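You operate a simulated robot arm through the tools that you are given. There is no shell and no other tool.

You are at the controls of a simulated two-armed robot. One attempt, no reset.

## Task
Warm the funnel and draw about 150 ml of melt water into the beaker on the grey slider.
Fine: slide it under the tap and out again, leave no puddle, warm switch off at the end. Where these are worked on the way, their far stop is far enough and under half their travel is too little: grey slider, warm switch.

It is judged by the outcome, as a careful person would: the job done as asked, and still so three seconds after it is handed in. It fails if anything else is knocked over, pushed out of place, dropped, spilled or broken.

## Robot
Two 6-joint arms with two-finger grippers on one trunk that stands fixed in place. Base frame: the origin is at the foot of the trunk, x ahead of it, y to its left, z up. Lengths are in cm, angles in rad, forces in N, time in s.
The left shoulder is at [6.1, 14.3, 90], the right one opposite. With the tool pointing down near the work surface each hand reaches from about 30 to 72 cm from the base axis, measured 20 degrees to its own side. Payload 2.45 kg a hand.
Tool frame (each hand has its own): the origin (TCP) lies between the finger pads and is the grasp point; the fingertips stand 2.6 cm ahead of it; z points along the fingers, y is the line along which they close. The gripper opens to 9.6 cm; its body begins 6.9 cm behind the TCP.
Orientation is that of the tool frame in the base frame, as a unit quaternion [x, y, z, w]. With the fingers straight down and closing along the base's y, the tool's x points along the base's -x, its y along +y and its z along -z.

## Interface
- The arms move only by the tool play_rows. It takes "left_series", "right_series" or both (then of equal length, played together; a hand with none holds still); each is a list of rows, each a list of 3 entries, a list of its own where there are three numbers: the turn, a rotation vector about the tool's x, y, z in units of 4 degrees (1.0 is 4 degrees), then the shift along the tool's x, y, z in units of 20 mm (1.0 is 20 mm), then the opening, from 0 (shut) to 1 (fully open). In form: [[[wx, wy, wz], [x, y, z], fingers], ...]. A call has 1 to 20 rows; each row shifts and turns the commanded pose from where the row before left it, along the tool's axes as they then stand. A call with a number of a shift or a turn outside -1 to 1 is refused whole. Rows are played at 5 a second. More than 5 cm and 0.15 rad between two rows, or a gripper value outside its range, and nothing of the call is played. A pose out of reach is approached as far as the arm can. The call stops where the force on the tool passes 60 N (or 10 N more than at its start, if that is more) or the arm is blocked; 0.2 s more then pass. Each finger travels about 7.99 cm/s and halts on what it meets, pressing with about 30 N; the grip force reading is that of the motor and also rises with nothing between the fingers. The clock runs only during rows and for 0.2 s after the last one: add rows that do not move to give the fingers time. It gives the time, the measured TCP pose, the force on the tool (base axes), the opening and the grip force at its end, in the units of the frame above (readings bear some noise), with the torque about the TCP (base axes, N m) and any sound that the robot's microphone picked up, and new pictures: "show" is both (left out), scene, wrist or none (wrist: the cameras of the hands that moved).
- Cameras (640 x 400 px; columns grow to the right, rows downward): "scene" is now at [13.97, 0.54, 150.32]; the picture's right is [0.06, -1.00, 0.00], its down [-0.74, -0.05, -0.67] and it looks along [0.67, 0.04, -0.74] (base axes); focal length 322 px, centre (320, 200). "left" rides on the left gripper at [8.2, -0.3, -9.8] in its tool frame; the picture's right is [0.04, 1.00, 0.00], its down [-0.73, 0.03, -0.68] and it looks along [-0.68, 0.03, 0.73] (tool axes); focal length 256 px, centre (320, 200). "right" rides on the right gripper at [8.2, 0.3, -9.8] in its tool frame; the picture's right is [-0.04, 1.00, 0.00], its down [-0.73, -0.03, -0.68] and it looks along [-0.68, -0.03, 0.73] (tool axes); focal length 256 px, centre (320, 200). There is no depth. A picture from a camera that has moved, and an enlarged one, comes with that camera's place and axes in the base frame and with its lens.
- slide_trunk(by): slides the trunk up (or, below 0, down) by that many cm; the arms and the scene camera ride with it, the base frame stays. It gives what a move gives, with no picture.
- head_to(pan, tilt): turns the head with the scene camera to pan (to the left, within 1.501 rad either way) and tilt (down, from -0.506 to 1.204), counted from straight ahead of the robot. It gives what a move gives, and a new picture of the scene camera.
- enlarge(camera, box): a new picture of the part [left, top, right, bottom] of that camera's present view, enlarged. The clock stands still meanwhile.
- hand_in(): hands the job in; it is judged then, once.

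Places have to be worked out from the pictures, the camera data and where the tool is seen. Open the grippers and draw the arms clear of the work before you hand the job in, unless the task says otherwise.

The tools are called after "Emit:" by a JSON object that holds its "method" and its "body". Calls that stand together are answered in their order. play_rows: Moves the arms, as the interface text tells. Its arguments: {"type":"object","properties":{"left_series":{"type":"array"},"right_series":{"type":"array"},"show":{"type":"string","enum":["both","scene","wrist","none"]}},"required":[]} The other tools are called the same way: slide_trunk (by) moves the trunk up or down; head_to (pan, tilt) turns the head that bears the scene camera; enlarge (camera, box) takes an enlarged picture of a part of a camera's view; hand_in () hands the job in.

At the start:

```text
clock: 0.0
left_tool_pos: [37.9, 21.94, 127.48]
left_ee_rot: [0.0, 1.0, 0.0, 0.001]
left_wrist_force: [-0.9, -0.2, 1.0]
left_ft_torque: [0.0, 0.0, -0.01]
left_grip_width: 9.6
left_gripper_force: 0.2
right_tool_pos: [43.63, -3.75, 119.99]
right_ee_rot: [0.001, 1.0, 0.0, 0.0]
right_wrist_force: [0.1, -0.3, 0.0]
right_ft_torque: [-0.01, 0.01, 0.04]
right_grip_width: 9.59
right_gripper_force: 0.1
trunk travel left (down, up): [-52.5, 6.5]
head pan, tilt (commanded): [0.065, 0.829]
```

scene: 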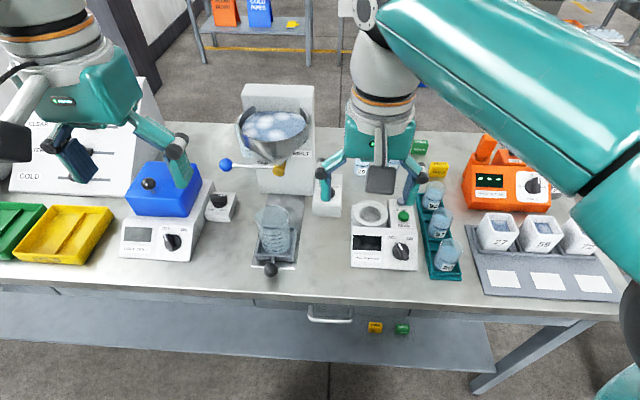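
right: 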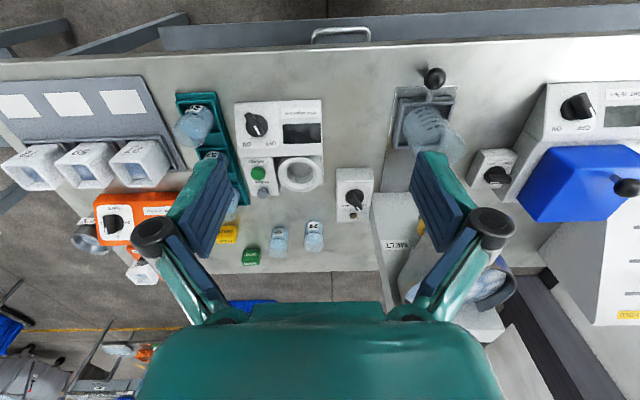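
left: 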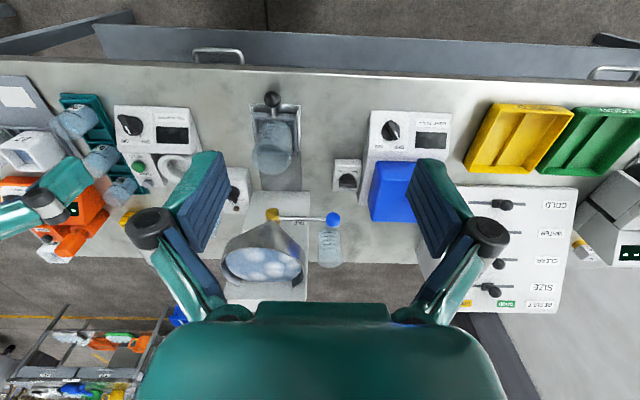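

I see a funnel stand with a tap (blue-ball lever), a beaker on a grey slider with a black knob, and small boxes with black rotary knobs on both sides. I'll enlarge the pictures to identify the parts.

Emit:
{"method": "enlarge", "body": {"camera": "scene", "box": [190, 70, 350, 290]}}

Emit:
{"method": "enlarge", "body": {"camera": "left", "box": [200, 80, 380, 310]}}

Emit:
{"method": "enlarge", "body": {"camera": "right", "box": [320, 50, 540, 320]}}

```text
1.82 times, centred on (270, 180) of scene
camera zoom: at [13.97, 0.54, 150.32], right [0.06, -1.0, 0.0], down [-0.74, -0.05, -0.67], along [0.67, 0.04, -0.74], focal length 585 px, centre (411, 236)
```

zoom: 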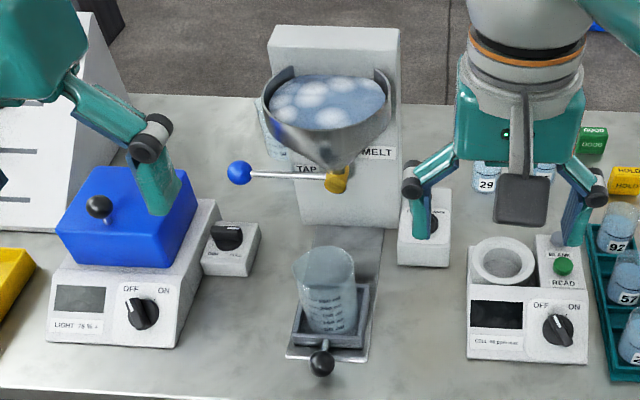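

```text
1.74 times, centred on (290, 195) of left
camera zoom: at [29.9, 21.74, 137.14], right [-0.04, 1.0, 0.0], down [0.73, 0.03, 0.68], along [0.68, 0.03, -0.73], focal length 445 px, centre (372, 209)
```

zoom: 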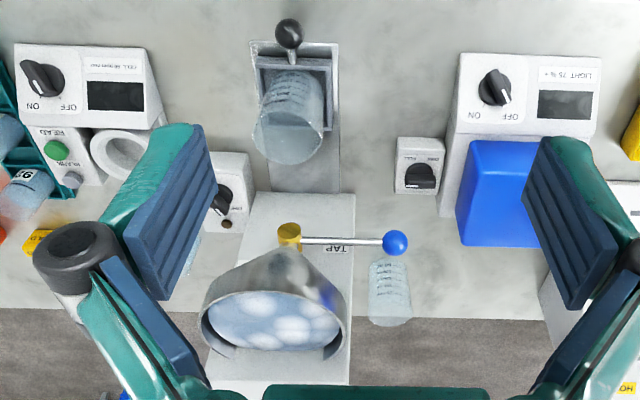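

```text
1.48 times, centred on (430, 185) of right
camera zoom: at [35.46, -3.58, 129.88], right [0.04, 1.0, 0.0], down [0.73, -0.03, 0.68], along [0.68, -0.03, -0.73], focal length 379 px, centre (157, 222)
```

zoom: 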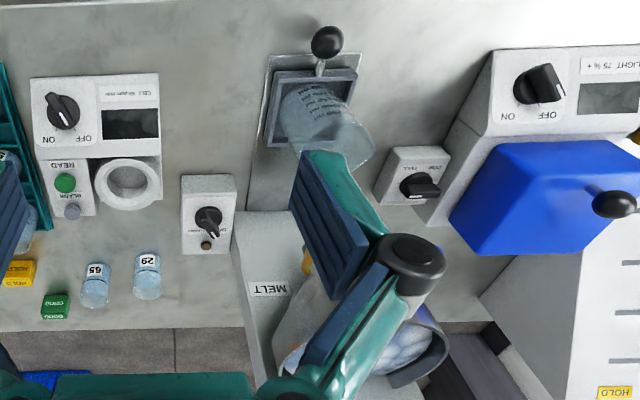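

Next I'm zooming in further on the two small boxes, the tap and the beaker's graduations.

Emit:
{"method": "enlarge", "body": {"camera": "scene", "box": [300, 160, 360, 225]}}

Emit:
{"method": "enlarge", "body": {"camera": "scene", "box": [195, 180, 245, 230]}}

Emit:
{"method": "enlarge", "body": {"camera": "scene", "box": [215, 75, 325, 185]}}

Emit:
{"method": "enlarge", "body": {"camera": "scene", "box": [240, 190, 310, 280]}}

Emit:
{"method": "enlarge", "body": {"camera": "right", "box": [325, 155, 385, 235]}}

Emit:
{"method": "enlarge", "body": {"camera": "left", "box": [325, 150, 370, 195]}}

```text
6.15 times, centred on (330, 192) of scene
camera zoom: at [13.97, 0.54, 150.32], right [0.06, -1.0, 0.0], down [-0.74, -0.05, -0.67], along [0.67, 0.04, -0.74], focal length 1979 px, centre (258, 246)
```

zoom: 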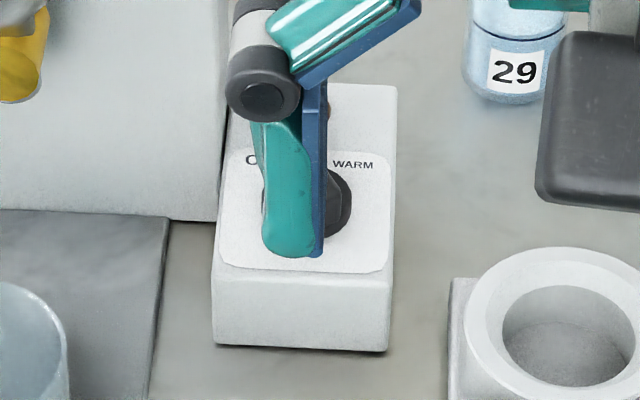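

```text
8.00 times, centred on (220, 205) of scene
camera zoom: at [13.97, 0.54, 150.32], right [0.06, -1.0, 0.0], down [-0.74, -0.05, -0.67], along [0.67, 0.04, -0.74], focal length 2573 px, centre (1120, 160)
```

zoom: 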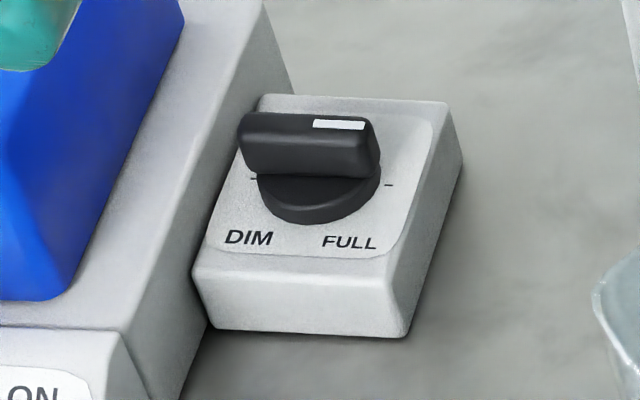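

```text
3.64 times, centred on (270, 130) of scene
camera zoom: at [13.97, 0.54, 150.32], right [0.06, -1.0, 0.0], down [-0.74, -0.05, -0.67], along [0.67, 0.04, -0.74], focal length 1169 px, centre (502, 454)
```

zoom: 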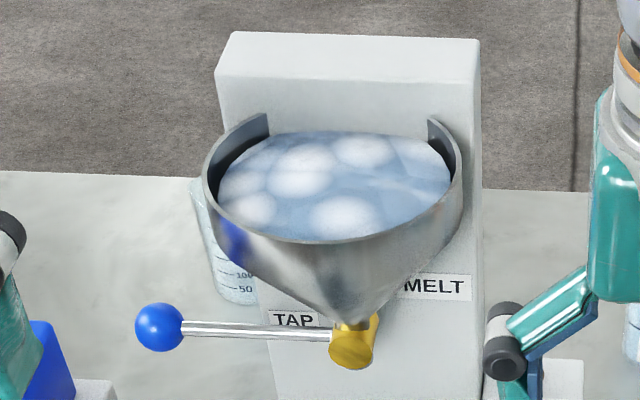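

```text
4.44 times, centred on (275, 235) of scene
camera zoom: at [13.97, 0.54, 150.32], right [0.06, -1.0, 0.0], down [-0.74, -0.05, -0.67], along [0.67, 0.04, -0.74], focal length 1429 px, centre (520, 44)
```

zoom: 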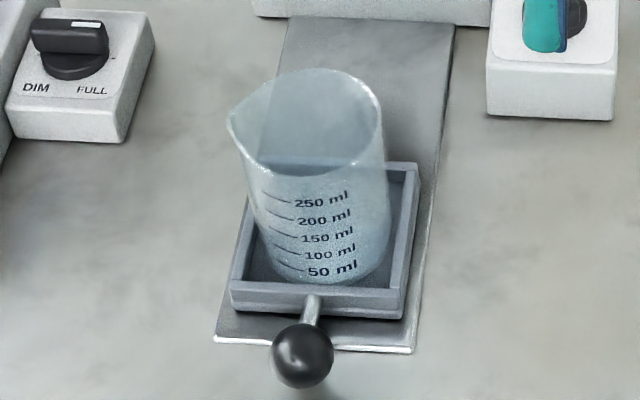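

```text
5.00 times, centred on (355, 195) of right
camera zoom: at [35.46, -3.58, 129.88], right [0.04, 1.0, 0.0], down [0.73, -0.03, 0.68], along [0.68, -0.03, -0.73], focal length 1280 px, centre (145, 225)
```

zoom: 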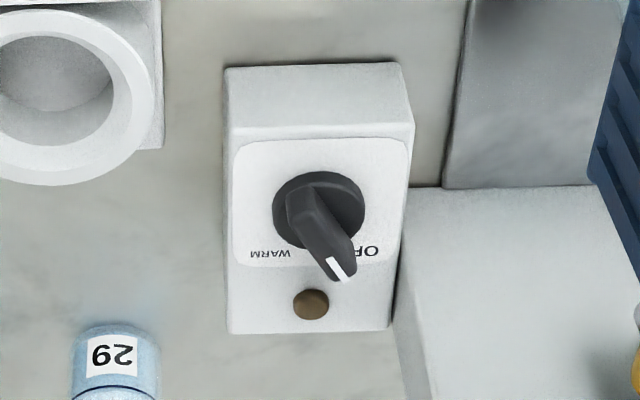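

```text
8.89 times, centred on (348, 172) of left
camera zoom: at [29.9, 21.74, 137.14], right [-0.04, 1.0, 0.0], down [0.73, 0.03, 0.68], along [0.68, 0.03, -0.73], focal length 2276 px, centre (76, 444)
```

zoom: 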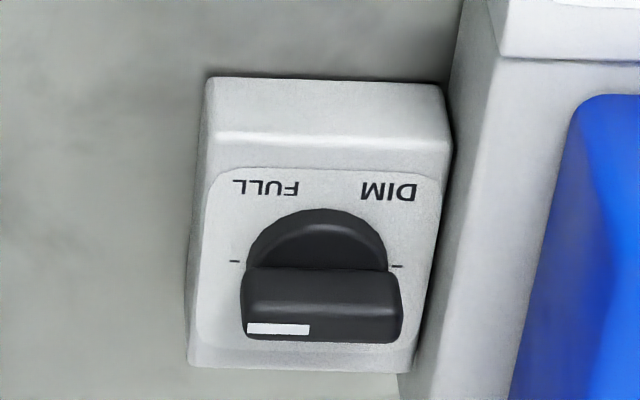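

The WARM switch is the right-hand box, now at OFF. My triangulation puts its knob near [72.7, 2.2, 89.5], the tap body near [69, 13.5, 99.5], the tap ball near [70, 26.5, 99.5] and the slider knob near [49.3, 13.4, 88]. I'll look closer at the tap from the left camera.

Emit:
{"method": "enlarge", "body": {"camera": "left", "box": [250, 185, 350, 250]}}

Emit:
{"method": "enlarge", "body": {"camera": "scene", "box": [215, 140, 295, 190]}}

Emit:
{"method": "enlarge", "body": {"camera": "left", "box": [240, 85, 320, 195]}}

```text
6.15 times, centred on (300, 218) of left
camera zoom: at [29.9, 21.74, 137.14], right [-0.04, 1.0, 0.0], down [0.73, 0.03, 0.68], along [0.68, 0.03, -0.73], focal length 1575 px, centre (443, 92)
```

zoom: 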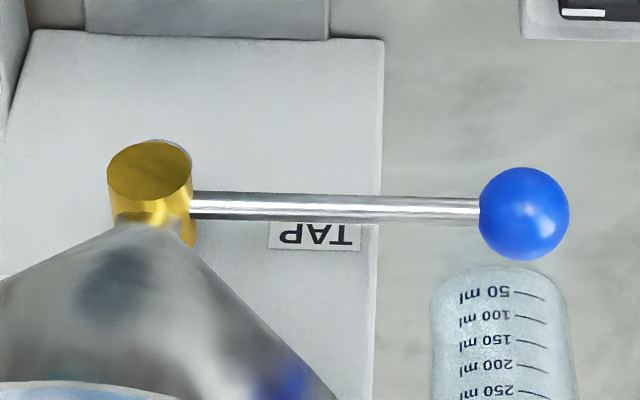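

```text
8.00 times, centred on (255, 165) of scene
camera zoom: at [13.97, 0.54, 150.32], right [0.06, -1.0, 0.0], down [-0.74, -0.05, -0.67], along [0.67, 0.04, -0.74], focal length 2573 px, centre (840, 480)
```

zoom: 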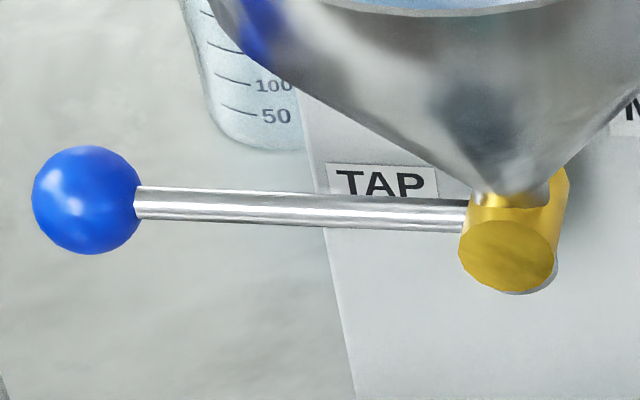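

```text
3.64 times, centred on (280, 140) of left
camera zoom: at [29.9, 21.74, 137.14], right [-0.04, 1.0, 0.0], down [0.73, 0.03, 0.68], along [0.68, 0.03, -0.73], focal length 931 px, centre (466, 418)
```

zoom: 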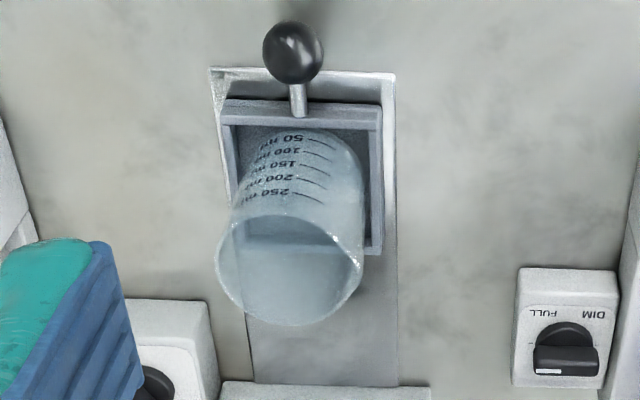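

The tap is a plug with its axis along x, so its lever swings in the y–z plane; the tray knob sits on a rail at y≈13.4, with the table at z≈85. I'll tilt the left hand about 40° forward and shift it toward the slider's line, and move the right hand a little aside.

Emit:
{"method": "play_rows", "body": {"left_series": [[[0, -1, 0], [0, -0.43, 0], 0.7], [[0, -1, 0], [0, -0.43, 0], 0.7], [[0, -1, 0], [0, -0.43, 0], 0.7], [[0, -1, 0], [0, -0.43, 0], 0.7], [[0, -1, 0], [0, -0.43, 0], 0.7], [[0, -1, 0], [0, -0.43, 0], 0.7], [[0, -1, 0], [0, -0.43, 0], 0.7], [[0, -1, 0], [0, -0.43, 0], 0.7], [[0, -1, 0], [0, -0.43, 0], 0.7], [[0, -1, 0], [0, -0.4, 0], 0.7]], "right_series": [[[0, 0, 0], [0.3, -0.6, 0], 1], [[0, 0, 0], [0.3, -0.6, 0], 1], [[0, 0, 0], [0.3, -0.6, 0], 1], [[0, 0, 0], [0.3, -0.6, 0], 1], [[0, 0, 0], [0.3, -0.6, 0], 1], [[0, 0, 0], [0.3, -0.6, 0], 1], [[0, 0, 0], [0.3, -0.6, 0], 1], [[0, 0, 0], [0.3, -0.6, 0], 1], [[0, 0, 0], [0, 0, 0], 1], [[0, 0, 0], [0, 0, 0], 1]], "show": "both"}}

```text
clock: 2.2
left_tool_pos: [37.97, 13.58, 127.47]
left_ee_rot: [0.001, 0.939, 0.0, 0.343]
left_wrist_force: [-0.8, 0.0, 0.7]
left_ft_torque: [0.0, 0.02, 0.01]
left_grip_width: 6.72
left_gripper_force: 0.0
right_tool_pos: [38.85, -13.51, 119.99]
right_ee_rot: [0.0, 1.0, 0.0, 0.0]
right_wrist_force: [-0.8, 0.2, -0.1]
right_ft_torque: [-0.02, -0.03, 0.01]
right_grip_width: 9.6
right_gripper_force: 0.0
trunk travel left (down, up): [-52.5, 6.5]
head pan, tilt (commanded): [0.065, 0.829]
camera scene: at [13.9, 0.52, 150.33], right [0.06, -1.0, 0.0], down [-0.74, -0.05, -0.68], along [0.67, 0.04, -0.74], focal length 322 px, centre (320, 200)
camera right: at [30.58, -13.18, 129.95], right [0.04, 1.0, 0.0], down [0.73, -0.03, 0.68], along [0.68, -0.03, -0.73], focal length 256 px, centre (320, 200)
camera left: at [25.46, 13.2, 129.65], right [-0.03, 1.0, -0.03], down [0.12, 0.03, 0.99], along [0.99, 0.03, -0.12], focal length 256 px, centre (320, 200)
```

scene: 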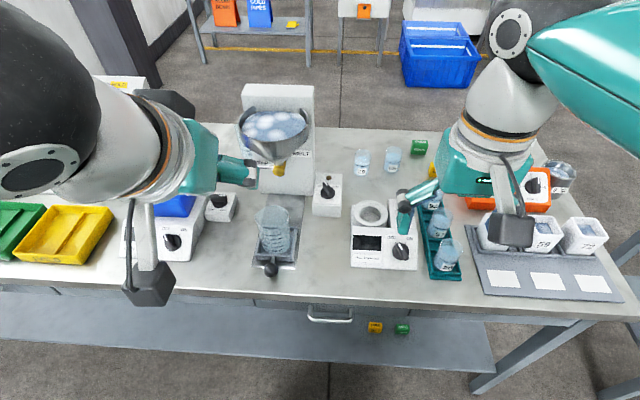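
right: 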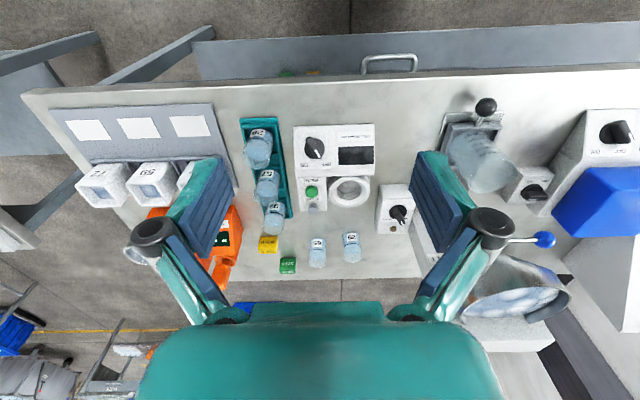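
left: 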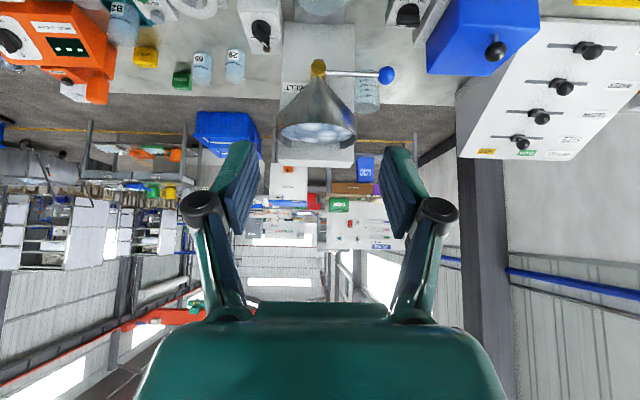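

The left hand is tilted and in line with the slider, and the warm switch is now in clear view. I'll zoom on the switch before descending.

Emit:
{"method": "enlarge", "body": {"camera": "scene", "box": [300, 165, 360, 225]}}

Emit:
{"method": "enlarge", "body": {"camera": "right", "box": [365, 175, 425, 245]}}

Emit:
{"method": "enlarge", "body": {"camera": "left", "box": [220, 0, 420, 180]}}

```text
6.67 times, centred on (330, 195) of scene
camera zoom: at [13.9, 0.52, 150.33], right [0.06, -1.0, 0.0], down [-0.74, -0.05, -0.68], along [0.67, 0.04, -0.74], focal length 2144 px, centre (253, 233)
```

zoom: 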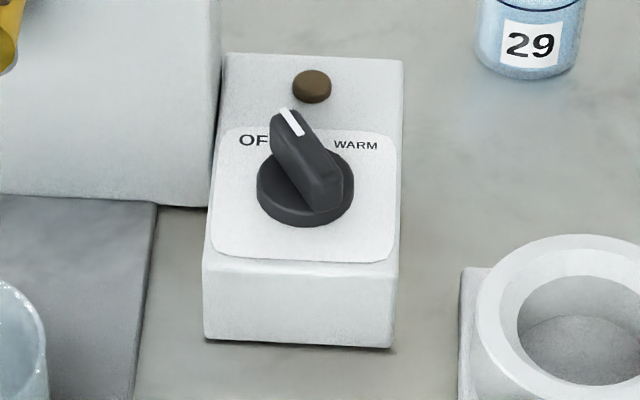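

```text
5.71 times, centred on (395, 210) of right
camera zoom: at [30.58, -13.18, 129.95], right [0.04, 1.0, 0.0], down [0.73, -0.03, 0.68], along [0.68, -0.03, -0.73], focal length 1463 px, centre (-109, 143)
```

zoom: 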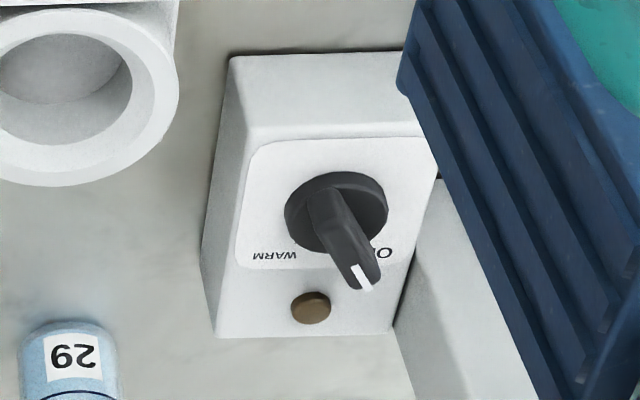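

```text
2.22 times, centred on (320, 90) of left
camera zoom: at [25.46, 13.2, 129.65], right [-0.03, 1.0, -0.03], down [0.12, 0.03, 0.99], along [0.99, 0.03, -0.12], focal length 569 px, centre (320, 444)
```

zoom: 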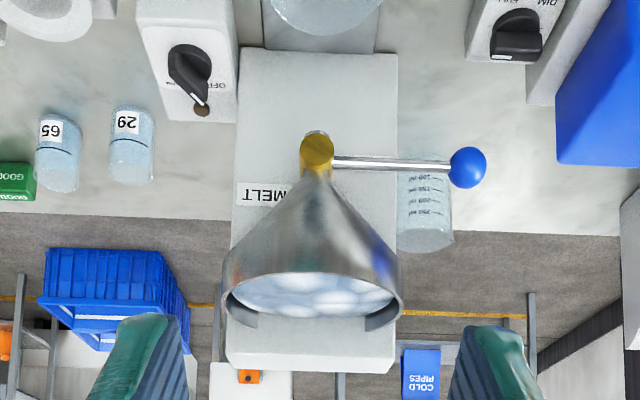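

Next the left hand goes down to a pre-grasp point about 6 cm behind the slider's black ball, along the tilted tool axis.

Emit:
{"method": "play_rows", "body": {"left_series": [[[0, 0, 0], [0.523, 0, 0.984], 0.6], [[0, 0, 0], [0.523, 0, 0.984], 0.6], [[0, 0, 0], [0.523, 0, 0.984], 0.6], [[0, 0, 0], [0.523, 0, 0.984], 0.6], [[0, 0, 0], [0.523, 0, 0.984], 0.6], [[0, 0, 0], [0.523, 0, 0.984], 0.6], [[0, 0, 0], [0.523, 0, 0.984], 0.6], [[0, 0, 0], [0.523, 0, 0.984], 0.6], [[0, 0, 0], [0.523, 0, 0.984], 0.6], [[0, 0, 0], [0.523, 0, 0.984], 0.6], [[0, 0, 0], [0.523, 0, 0.984], 0.6], [[0, 0, 0], [0.523, 0, 0.984], 0.6], [[0, 0, 0], [0.523, 0, 0.984], 0.6], [[0, 0, 0], [0.523, 0, 0.984], 0.6], [[0, 0, 0], [0.523, 0, 0.984], 0.6], [[0, 0, 0], [0.523, 0, 0.984], 0.6], [[0, 0, 0], [0, 0, 0], 0.6]], "show": "both"}}

```text
clock: 5.8
left_tool_pos: [45.38, 13.61, 92.49]
left_ee_rot: [0.0, 0.939, -0.001, 0.343]
left_wrist_force: [-1.0, -0.5, -0.6]
left_ft_torque: [-0.03, -0.04, 0.0]
left_grip_width: 5.75
left_gripper_force: 0.1
right_tool_pos: [38.83, -13.37, 120.23]
right_ee_rot: [0.0, 1.0, 0.0, 0.0]
right_wrist_force: [-0.8, -0.8, -0.1]
right_ft_torque: [0.01, -0.02, 0.04]
right_grip_width: 9.61
right_gripper_force: 0.1
trunk travel left (down, up): [-52.5, 6.5]
head pan, tilt (commanded): [0.065, 0.829]
camera scene: at [13.9, 0.54, 150.33], right [0.06, -1.0, 0.0], down [-0.74, -0.05, -0.68], along [0.67, 0.04, -0.74], focal length 322 px, centre (320, 200)
camera left: at [32.89, 13.23, 94.72], right [-0.03, 1.0, -0.03], down [0.12, 0.03, 0.99], along [0.99, 0.03, -0.12], focal length 256 px, centre (320, 200)
```

scene: 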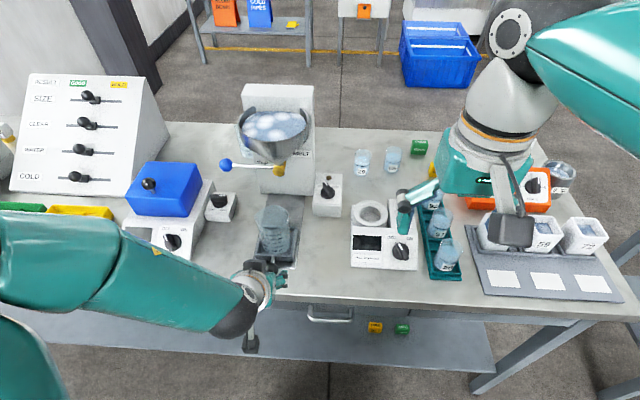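
left: 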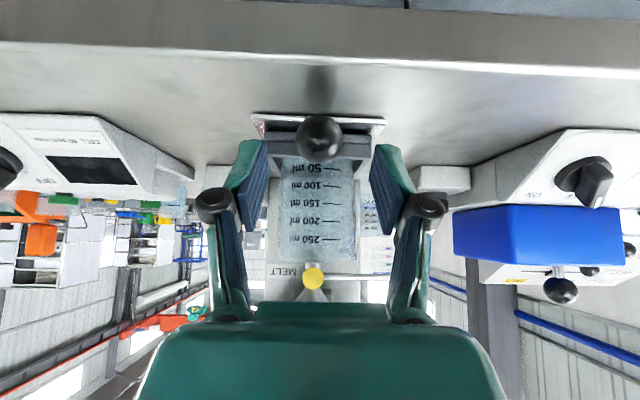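

The left camera puts the ball at about [49.3, 13.55, 88.5], centred between the fingers. I'll advance onto it and close.

Emit:
{"method": "play_rows", "body": {"left_series": [[[0, 0, 0], [-0.05, 0, 0.65], 0.6], [[0, 0, 0], [-0.05, 0, 0.65], 0.6], [[0, 0, 0], [-0.05, 0, 0.65], 0.6], [[0, 0, 0], [-0.05, 0, 0.65], 0.6], [[0, 0, 0], [0, 0, 0], 0.6], [[0, 0, 0], [0, 0, 0], 0.4], [[0, 0, 0], [0, 0, 0], 0.25], [[0, 0, 0], [0, 0, 0], 0.2], [[0, 0, 0], [0, 0, 0], 0.2]], "show": "both"}}

```text
clock: 7.8
left_tool_pos: [49.03, 13.56, 88.72]
left_ee_rot: [-0.001, 0.939, 0.0, 0.343]
left_wrist_force: [1.8, -0.8, 1.8]
left_ft_torque: [0.01, -0.05, -0.05]
left_grip_width: 2.98
left_gripper_force: 45.2
right_tool_pos: [38.87, -13.35, 120.08]
right_ee_rot: [0.0, 1.0, 0.0, 0.0]
right_wrist_force: [-0.8, 0.0, -0.1]
right_ft_torque: [-0.02, -0.01, 0.01]
right_grip_width: 9.59
right_gripper_force: 0.0
trunk travel left (down, up): [-52.5, 6.5]
head pan, tilt (commanded): [0.065, 0.829]
camera scene: at [13.96, 0.52, 150.32], right [0.06, -1.0, 0.0], down [-0.74, -0.05, -0.67], along [0.67, 0.04, -0.74], focal length 322 px, centre (320, 200)
camera left: at [36.58, 13.2, 90.98], right [-0.03, 1.0, -0.03], down [0.12, 0.03, 0.99], along [0.99, 0.03, -0.12], focal length 256 px, centre (320, 200)
```

scene: 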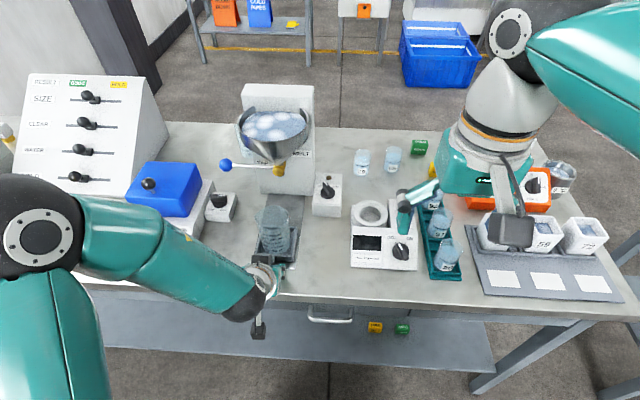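
left: 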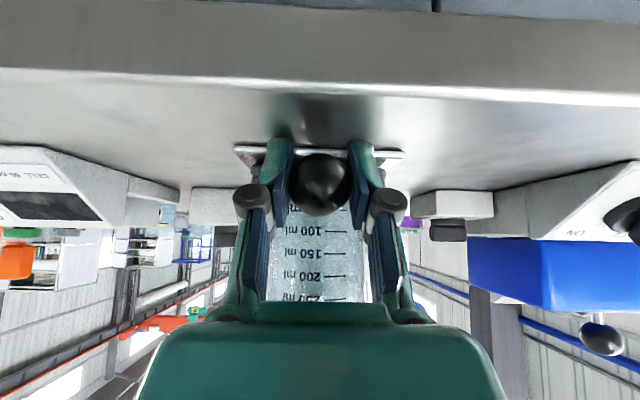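

The ball is held (2.98 cm wide). I'll push the slider forward along +x slowly, 0.8 cm per row, and watch the force.

Emit:
{"method": "play_rows", "body": {"left_series": [[[0, 0, 0], [-0.15, 0, 0.13], 0.2], [[0, 0, 0], [-0.306, 0, 0.257], 0.2], [[0, 0, 0], [-0.306, 0, 0.257], 0.2], [[0, 0, 0], [-0.306, 0, 0.257], 0.2], [[0, 0, 0], [-0.306, 0, 0.257], 0.2], [[0, 0, 0], [-0.306, 0, 0.257], 0.2], [[0, 0, 0], [-0.306, 0, 0.257], 0.2], [[0, 0, 0], [-0.306, 0, 0.257], 0.2], [[0, 0, 0], [-0.306, 0, 0.257], 0.2], [[0, 0, 0], [-0.306, 0, 0.257], 0.2], [[0, 0, 0], [-0.15, 0, 0.13], 0.2], [[0, 0, 0], [0, 0, 0], 0.2]], "show": "both"}}

```text
clock: 8.6
left_tool_pos: [49.67, 13.5, 88.71]
left_ee_rot: [0.0, 0.942, -0.001, 0.336]
left_wrist_force: [-33.8, 8.6, 35.8]
left_ft_torque: [0.65, 1.44, 0.13]
left_grip_width: 3.02
left_gripper_force: 44.8
right_tool_pos: [38.21, -13.38, 120.57]
right_ee_rot: [0.0, 1.0, 0.0, 0.003]
right_wrist_force: [0.1, -0.3, -0.3]
right_ft_torque: [-0.03, -0.02, -0.02]
right_grip_width: 9.57
right_gripper_force: 0.0
trunk travel left (down, up): [-52.5, 6.5]
head pan, tilt (commanded): [0.065, 0.829]
stopped in row 4 (left hand): the force on the tool passed its limit at 65 N (the readings are from after the stop); the commanded pose is now the measured one
camera scene: at [13.09, 0.54, 150.48], right [0.06, -1.0, 0.0], down [-0.73, -0.05, -0.68], along [0.68, 0.04, -0.73], focal length 322 px, centre (320, 200)
camera left: at [37.17, 13.22, 91.2], right [-0.03, 1.0, -0.03], down [0.14, 0.03, 0.99], along [0.99, 0.03, -0.14], focal length 256 px, centre (320, 200)
```

scene: 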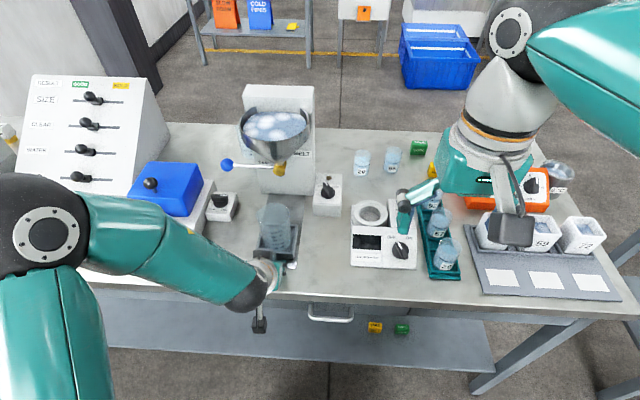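
left: 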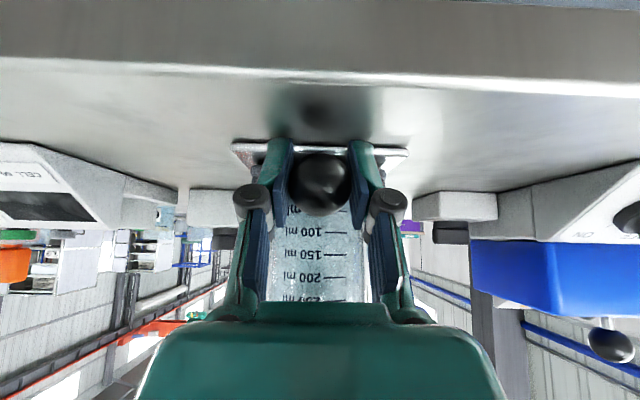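

The push was blocked with both a backward and an upward reaction, so the fingertips probably caught the rail plate's front edge. I'll open, back off a little along the tool axis and look before gripping nearer the tips.

Emit:
{"method": "play_rows", "body": {"left_series": [[[0, 0, 0], [0, 0, 0], 0.5], [[0, 0, 0], [0, 0, 0], 0.55], [[0, 0, 0], [0, 0, -0.4], 0.55], [[0, 0, 0], [0, 0, -0.4], 0.55], [[0, 0, 0], [0, 0, 0], 0.55]], "show": "both"}}

Emit:
{"method": "enlarge", "body": {"camera": "left", "box": [220, 120, 420, 240]}}

Emit:
{"method": "enlarge", "body": {"camera": "scene", "box": [230, 180, 330, 280]}}

```text
clock: 9.8
left_tool_pos: [49.26, 13.43, 89.65]
left_ee_rot: [0.0, 0.943, -0.001, 0.333]
left_wrist_force: [0.1, 0.1, -1.0]
left_ft_torque: [-0.02, 0.02, -0.02]
left_grip_width: 5.28
left_gripper_force: 0.0
right_tool_pos: [38.76, -13.5, 120.22]
right_ee_rot: [0.001, 1.0, 0.0, 0.0]
right_wrist_force: [-0.3, -0.8, -0.4]
right_ft_torque: [0.04, 0.02, 0.03]
right_grip_width: 9.61
right_gripper_force: 0.1
trunk travel left (down, up): [-52.5, 6.5]
head pan, tilt (commanded): [0.065, 0.829]
camera scene: at [13.99, 0.54, 150.32], right [0.06, -1.0, 0.0], down [-0.74, -0.05, -0.67], along [0.67, 0.04, -0.74], focal length 322 px, centre (320, 200)
camera left: at [36.86, 13.18, 92.08], right [-0.03, 1.0, -0.03], down [0.14, 0.03, 0.99], along [0.99, 0.03, -0.14], focal length 256 px, centre (320, 200)
```

scene: 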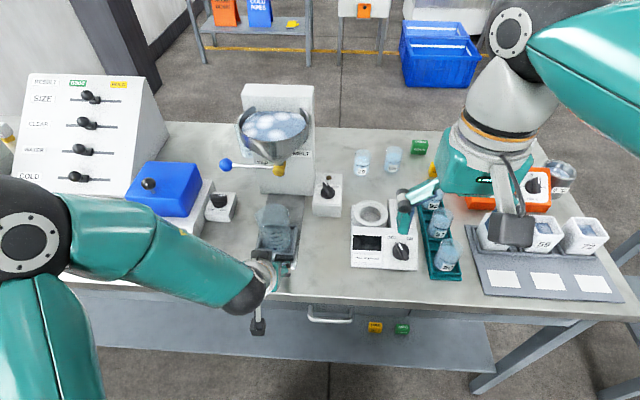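
left: 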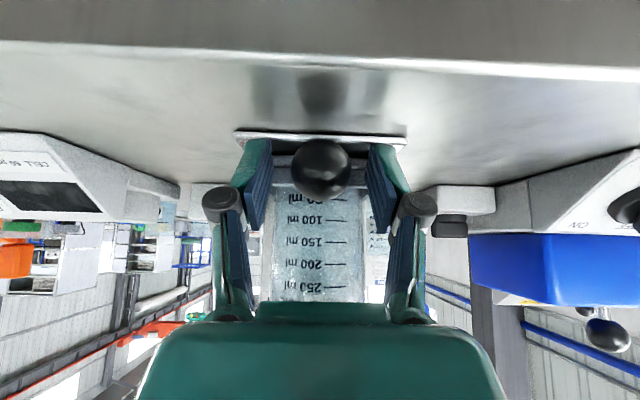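

```text
3.20 times, centred on (320, 180) of left
camera zoom: at [36.86, 13.18, 92.08], right [-0.03, 1.0, -0.03], down [0.14, 0.03, 0.99], along [0.99, 0.03, -0.14], focal length 819 px, centre (320, 264)
```

zoom: 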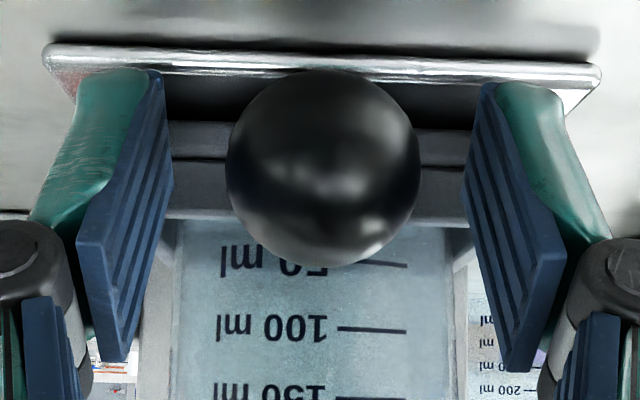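

```text
4.00 times, centred on (280, 230) of scene
camera zoom: at [13.99, 0.54, 150.32], right [0.06, -1.0, 0.0], down [-0.74, -0.05, -0.67], along [0.67, 0.04, -0.74], focal length 1286 px, centre (480, 80)
```

zoom: 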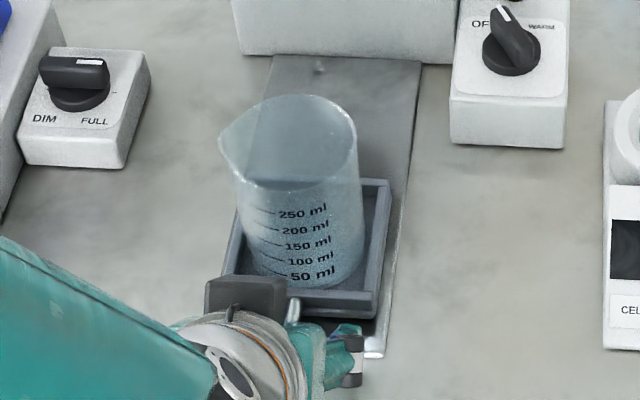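

The rail plate's top sits at about z 86.4, and my fingertips had been at about 86, so they did catch its edge. The ball hardly moved, so I'll back off another 0.4 cm to put it nearer the tips, grip, and push gently.

Emit:
{"method": "play_rows", "body": {"left_series": [[[0, 0, 0], [0, 0.03, -0.22], 0.55], [[0, 0, 0], [0, 0, 0], 0.35], [[0, 0, 0], [0, 0, 0], 0.2], [[0, 0, 0], [0, 0, 0], 0.2], [[0, 0, 0], [0, 0, 0], 0.2], [[0, 0, 0], [-0.155, 0, 0.126], 0.2], [[0, 0, 0], [-0.155, 0, 0.126], 0.2], [[0, 0, 0], [-0.155, 0, 0.126], 0.2], [[0, 0, 0], [-0.155, 0, 0.126], 0.2], [[0, 0, 0], [0, 0, 0], 0.2]], "show": "both"}}

```text
clock: 12.0
left_tool_pos: [50.67, 13.63, 89.96]
left_ee_rot: [0.0, 0.942, 0.0, 0.335]
left_wrist_force: [0.7, -0.5, 7.0]
left_ft_torque: [0.03, 0.05, -0.03]
left_grip_width: 3.03
left_gripper_force: 44.8
right_tool_pos: [38.93, -13.4, 120.14]
right_ee_rot: [0.001, 1.0, 0.0, 0.0]
right_wrist_force: [0.4, 0.1, 0.3]
right_ft_torque: [-0.02, -0.02, 0.0]
right_grip_width: 9.62
right_gripper_force: 0.1
trunk travel left (down, up): [-52.5, 6.5]
head pan, tilt (commanded): [0.065, 0.829]
camera scene: at [13.91, 0.51, 150.33], right [0.06, -1.0, 0.0], down [-0.74, -0.05, -0.68], along [0.67, 0.04, -0.74], focal length 322 px, centre (320, 200)
camera left: at [38.2, 13.22, 92.45], right [-0.03, 1.0, -0.03], down [0.14, 0.03, 0.99], along [0.99, 0.03, -0.14], focal length 256 px, centre (320, 200)
```

scene: 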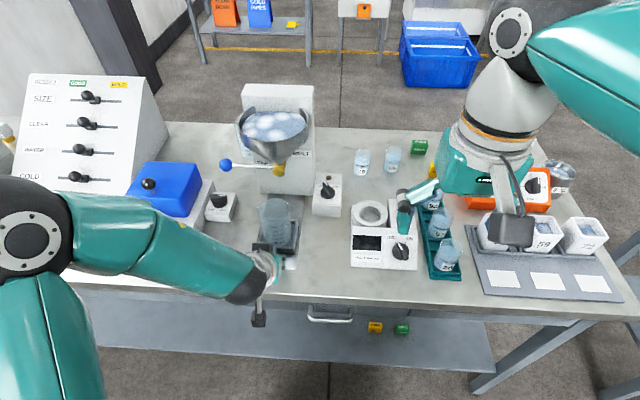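
left: 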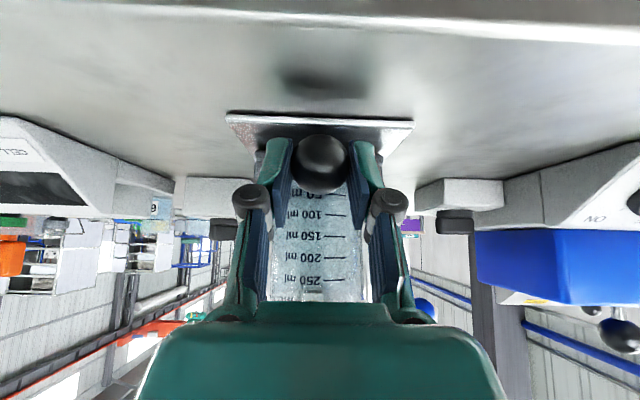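

The slider moves freely now. I'll keep pushing.

Emit:
{"method": "play_rows", "body": {"left_series": [[[0, 0, 0], [-0.31, 0, 0.252], 0.2], [[0, 0, 0], [-0.31, 0, 0.252], 0.2], [[0, 0, 0], [-0.31, 0, 0.252], 0.2], [[0, 0, 0], [-0.31, 0, 0.252], 0.2], [[0, 0, 0], [-0.31, 0, 0.252], 0.2], [[0, 0, 0], [-0.31, 0, 0.252], 0.2], [[0, 0, 0], [-0.31, 0, 0.252], 0.2], [[0, 0, 0], [-0.31, 0, 0.252], 0.2], [[0, 0, 0], [-0.2, 0, 0.163], 0.2], [[0, 0, 0], [-0.1, 0, 0.08], 0.2], [[0, 0, 0], [0, 0, 0], 0.2]], "show": "both"}}

```text
clock: 14.4
left_tool_pos: [57.75, 13.45, 90.11]
left_ee_rot: [0.0, 0.943, -0.001, 0.334]
left_wrist_force: [0.2, -2.4, 4.6]
left_ft_torque: [-0.07, 0.17, -0.04]
left_grip_width: 3.06
left_gripper_force: 45.0
right_tool_pos: [38.84, -13.4, 120.1]
right_ee_rot: [-0.001, 1.0, 0.0, 0.0]
right_wrist_force: [0.1, 0.1, -0.3]
right_ft_torque: [-0.02, 0.0, -0.03]
right_grip_width: 9.59
right_gripper_force: 0.1
trunk travel left (down, up): [-52.5, 6.5]
head pan, tilt (commanded): [0.065, 0.829]
camera scene: at [13.92, 0.49, 150.33], right [0.06, -1.0, 0.0], down [-0.74, -0.05, -0.68], along [0.67, 0.04, -0.74], focal length 322 px, centre (320, 200)
camera left: at [45.35, 13.23, 92.45], right [-0.03, 1.0, -0.03], down [0.14, 0.03, 0.99], along [0.99, 0.03, -0.14], focal length 256 px, centre (320, 200)
```

scene: 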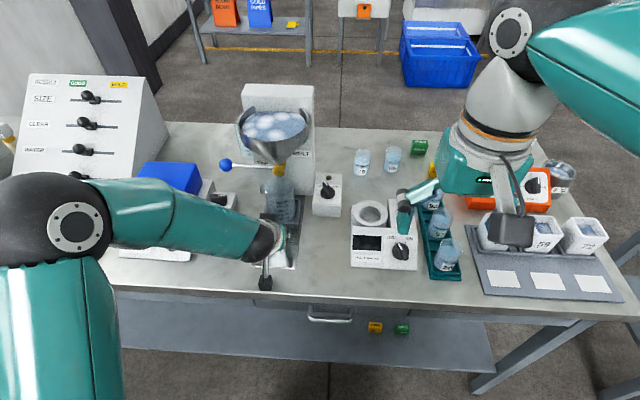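
left: 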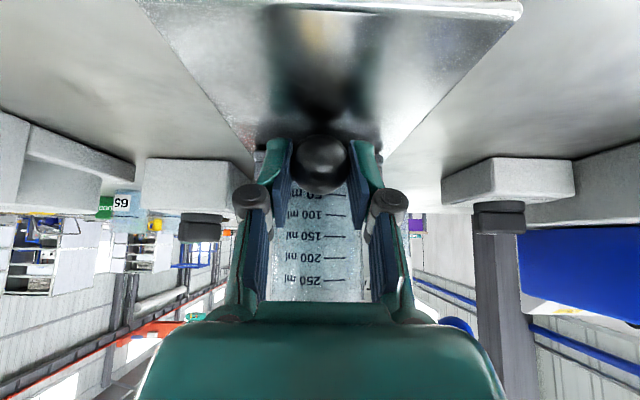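

The slider has travelled about 8 cm. I'll check the beaker against the tap spout.

Emit:
{"method": "enlarge", "body": {"camera": "scene", "box": [220, 130, 340, 260]}}

Emit:
{"method": "enlarge", "body": {"camera": "left", "box": [220, 120, 420, 320]}}

```text
3.08 times, centred on (280, 195) of scene
camera zoom: at [13.92, 0.49, 150.33], right [0.06, -1.0, 0.0], down [-0.74, -0.05, -0.68], along [0.67, 0.04, -0.74], focal length 990 px, centre (443, 215)
```

zoom: 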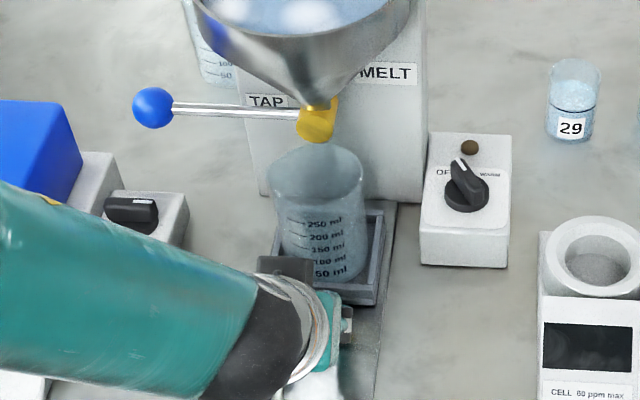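

```text
2.00 times, centred on (320, 220) of left
camera zoom: at [45.35, 13.23, 92.45], right [-0.03, 1.0, -0.03], down [0.14, 0.03, 0.99], along [0.99, 0.03, -0.14], focal length 512 px, centre (320, 160)
```

zoom: 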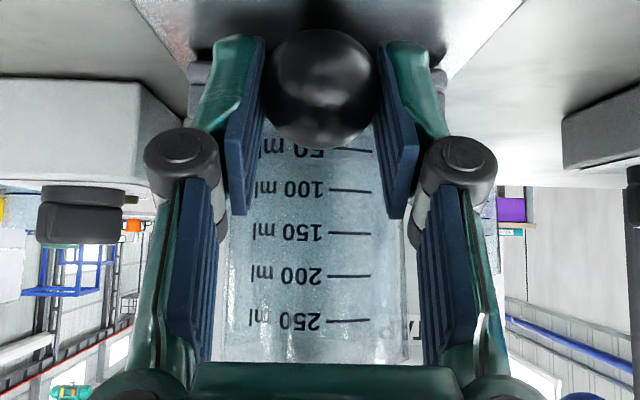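

The beaker is near x≈66, and the spout is at about x≈69. I'll push on in small steps toward the far stop.

Emit:
{"method": "play_rows", "body": {"left_series": [[[0, 0, 0], [-0.194, 0, 0.157], 0.2], [[0, 0, 0], [-0.194, 0, 0.157], 0.2], [[0, 0, 0], [-0.194, 0, 0.157], 0.2], [[0, 0, 0], [-0.194, 0, 0.157], 0.2], [[0, 0, 0], [-0.194, 0, 0.157], 0.2], [[0, 0, 0], [-0.1, 0, 0.08], 0.2], [[0, 0, 0], [0, 0, 0], 0.2]], "show": "both"}}

Emit:
{"method": "enlarge", "body": {"camera": "scene", "box": [220, 130, 340, 260]}}

```text
clock: 16.0
left_tool_pos: [60.45, 13.33, 90.06]
left_ee_rot: [0.001, 0.943, -0.001, 0.334]
left_wrist_force: [-0.3, -2.1, 5.0]
left_ft_torque: [-0.05, 0.09, -0.04]
left_grip_width: 3.04
left_gripper_force: 44.8
right_tool_pos: [38.8, -13.49, 120.14]
right_ee_rot: [0.0, 1.0, 0.0, 0.0]
right_wrist_force: [-0.6, 0.3, -0.5]
right_ft_torque: [0.04, 0.01, -0.01]
right_grip_width: 9.6
right_gripper_force: 0.0
trunk travel left (down, up): [-52.5, 6.5]
head pan, tilt (commanded): [0.065, 0.829]
camera scene: at [13.9, 0.5, 150.33], right [0.06, -1.0, 0.0], down [-0.74, -0.05, -0.68], along [0.67, 0.04, -0.74], focal length 322 px, centre (320, 200)
camera left: at [48.04, 13.23, 92.45], right [-0.03, 1.0, -0.03], down [0.14, 0.03, 0.99], along [0.99, 0.02, -0.14], focal length 256 px, centre (320, 200)
```

scene: 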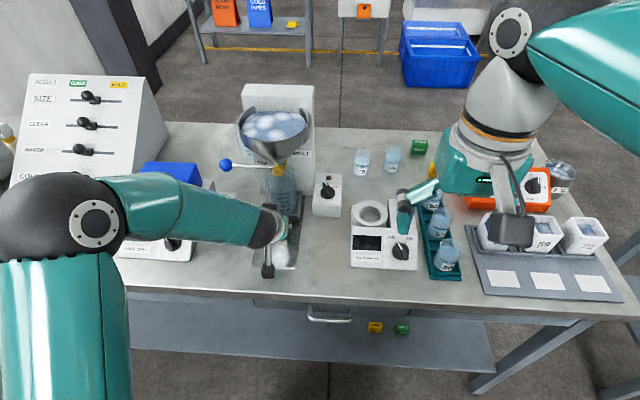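
left: 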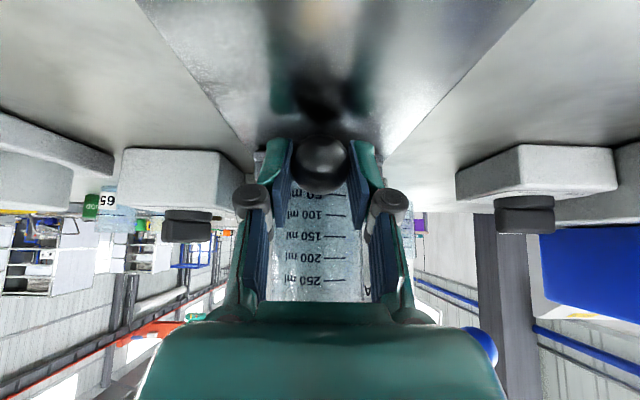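

```text
3.08 times, centred on (280, 195) of scene
camera zoom: at [13.9, 0.5, 150.33], right [0.06, -1.0, 0.0], down [-0.74, -0.05, -0.68], along [0.67, 0.04, -0.74], focal length 990 px, centre (443, 215)
```

zoom: 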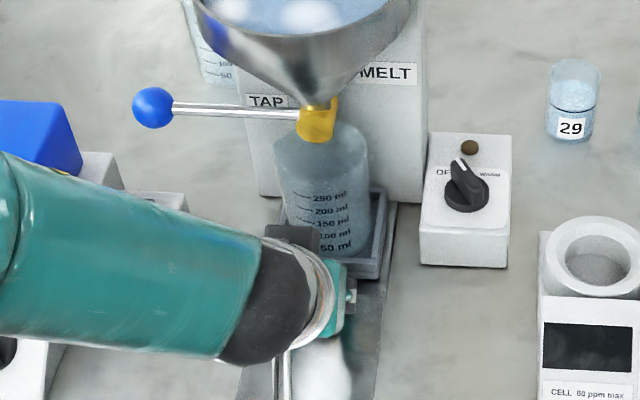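

There's still no resistance and the beaker is almost under the tap. I'll continue to the far stop in small steps.

Emit:
{"method": "play_rows", "body": {"left_series": [[[0, 0, 0], [-0.155, 0, 0.126], 0.2], [[0, 0, 0], [-0.155, 0, 0.126], 0.2], [[0, 0, 0], [-0.155, 0, 0.126], 0.2], [[0, 0, 0], [-0.155, 0, 0.126], 0.2], [[0, 0, 0], [-0.155, 0, 0.126], 0.2], [[0, 0, 0], [0, 0, 0], 0.2]], "show": "both"}}

Emit:
{"method": "enlarge", "body": {"camera": "scene", "box": [220, 130, 340, 260]}}

```text
clock: 17.4
left_tool_pos: [62.2, 13.62, 90.07]
left_ee_rot: [0.001, 0.942, -0.001, 0.335]
left_wrist_force: [-22.1, -1.6, 4.9]
left_ft_torque: [0.03, 0.25, 0.16]
left_grip_width: 2.85
left_gripper_force: 45.3
right_tool_pos: [38.55, -13.41, 120.25]
right_ee_rot: [0.0, 1.0, 0.0, 0.0]
right_wrist_force: [0.0, 0.3, -0.1]
right_ft_torque: [-0.01, 0.03, -0.04]
right_grip_width: 9.59
right_gripper_force: 0.2
trunk travel left (down, up): [-52.5, 6.5]
head pan, tilt (commanded): [0.065, 0.829]
camera scene: at [13.58, 0.51, 150.36], right [0.06, -1.0, 0.0], down [-0.73, -0.05, -0.68], along [0.68, 0.04, -0.74], focal length 322 px, centre (320, 200)
camera left: at [49.77, 13.23, 92.56], right [-0.03, 1.0, -0.03], down [0.14, 0.03, 0.99], along [0.99, 0.03, -0.14], focal length 256 px, centre (320, 200)
```

scene: 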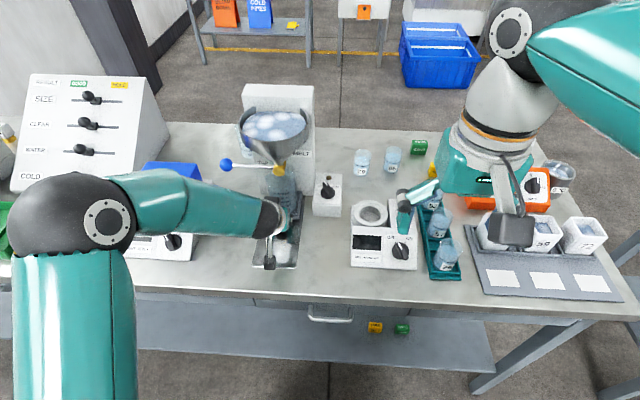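
left: 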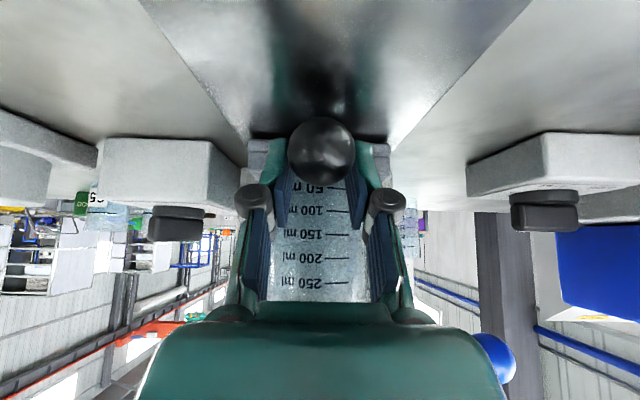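

```text
3.08 times, centred on (280, 195) of scene
camera zoom: at [13.58, 0.51, 150.36], right [0.06, -1.0, 0.0], down [-0.73, -0.05, -0.68], along [0.68, 0.04, -0.74], focal length 990 px, centre (443, 215)
```

zoom: 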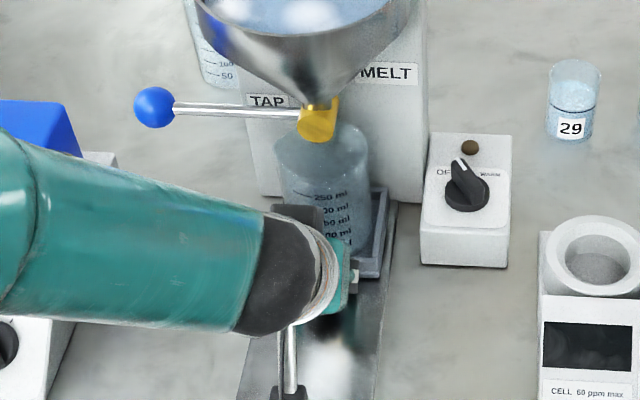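

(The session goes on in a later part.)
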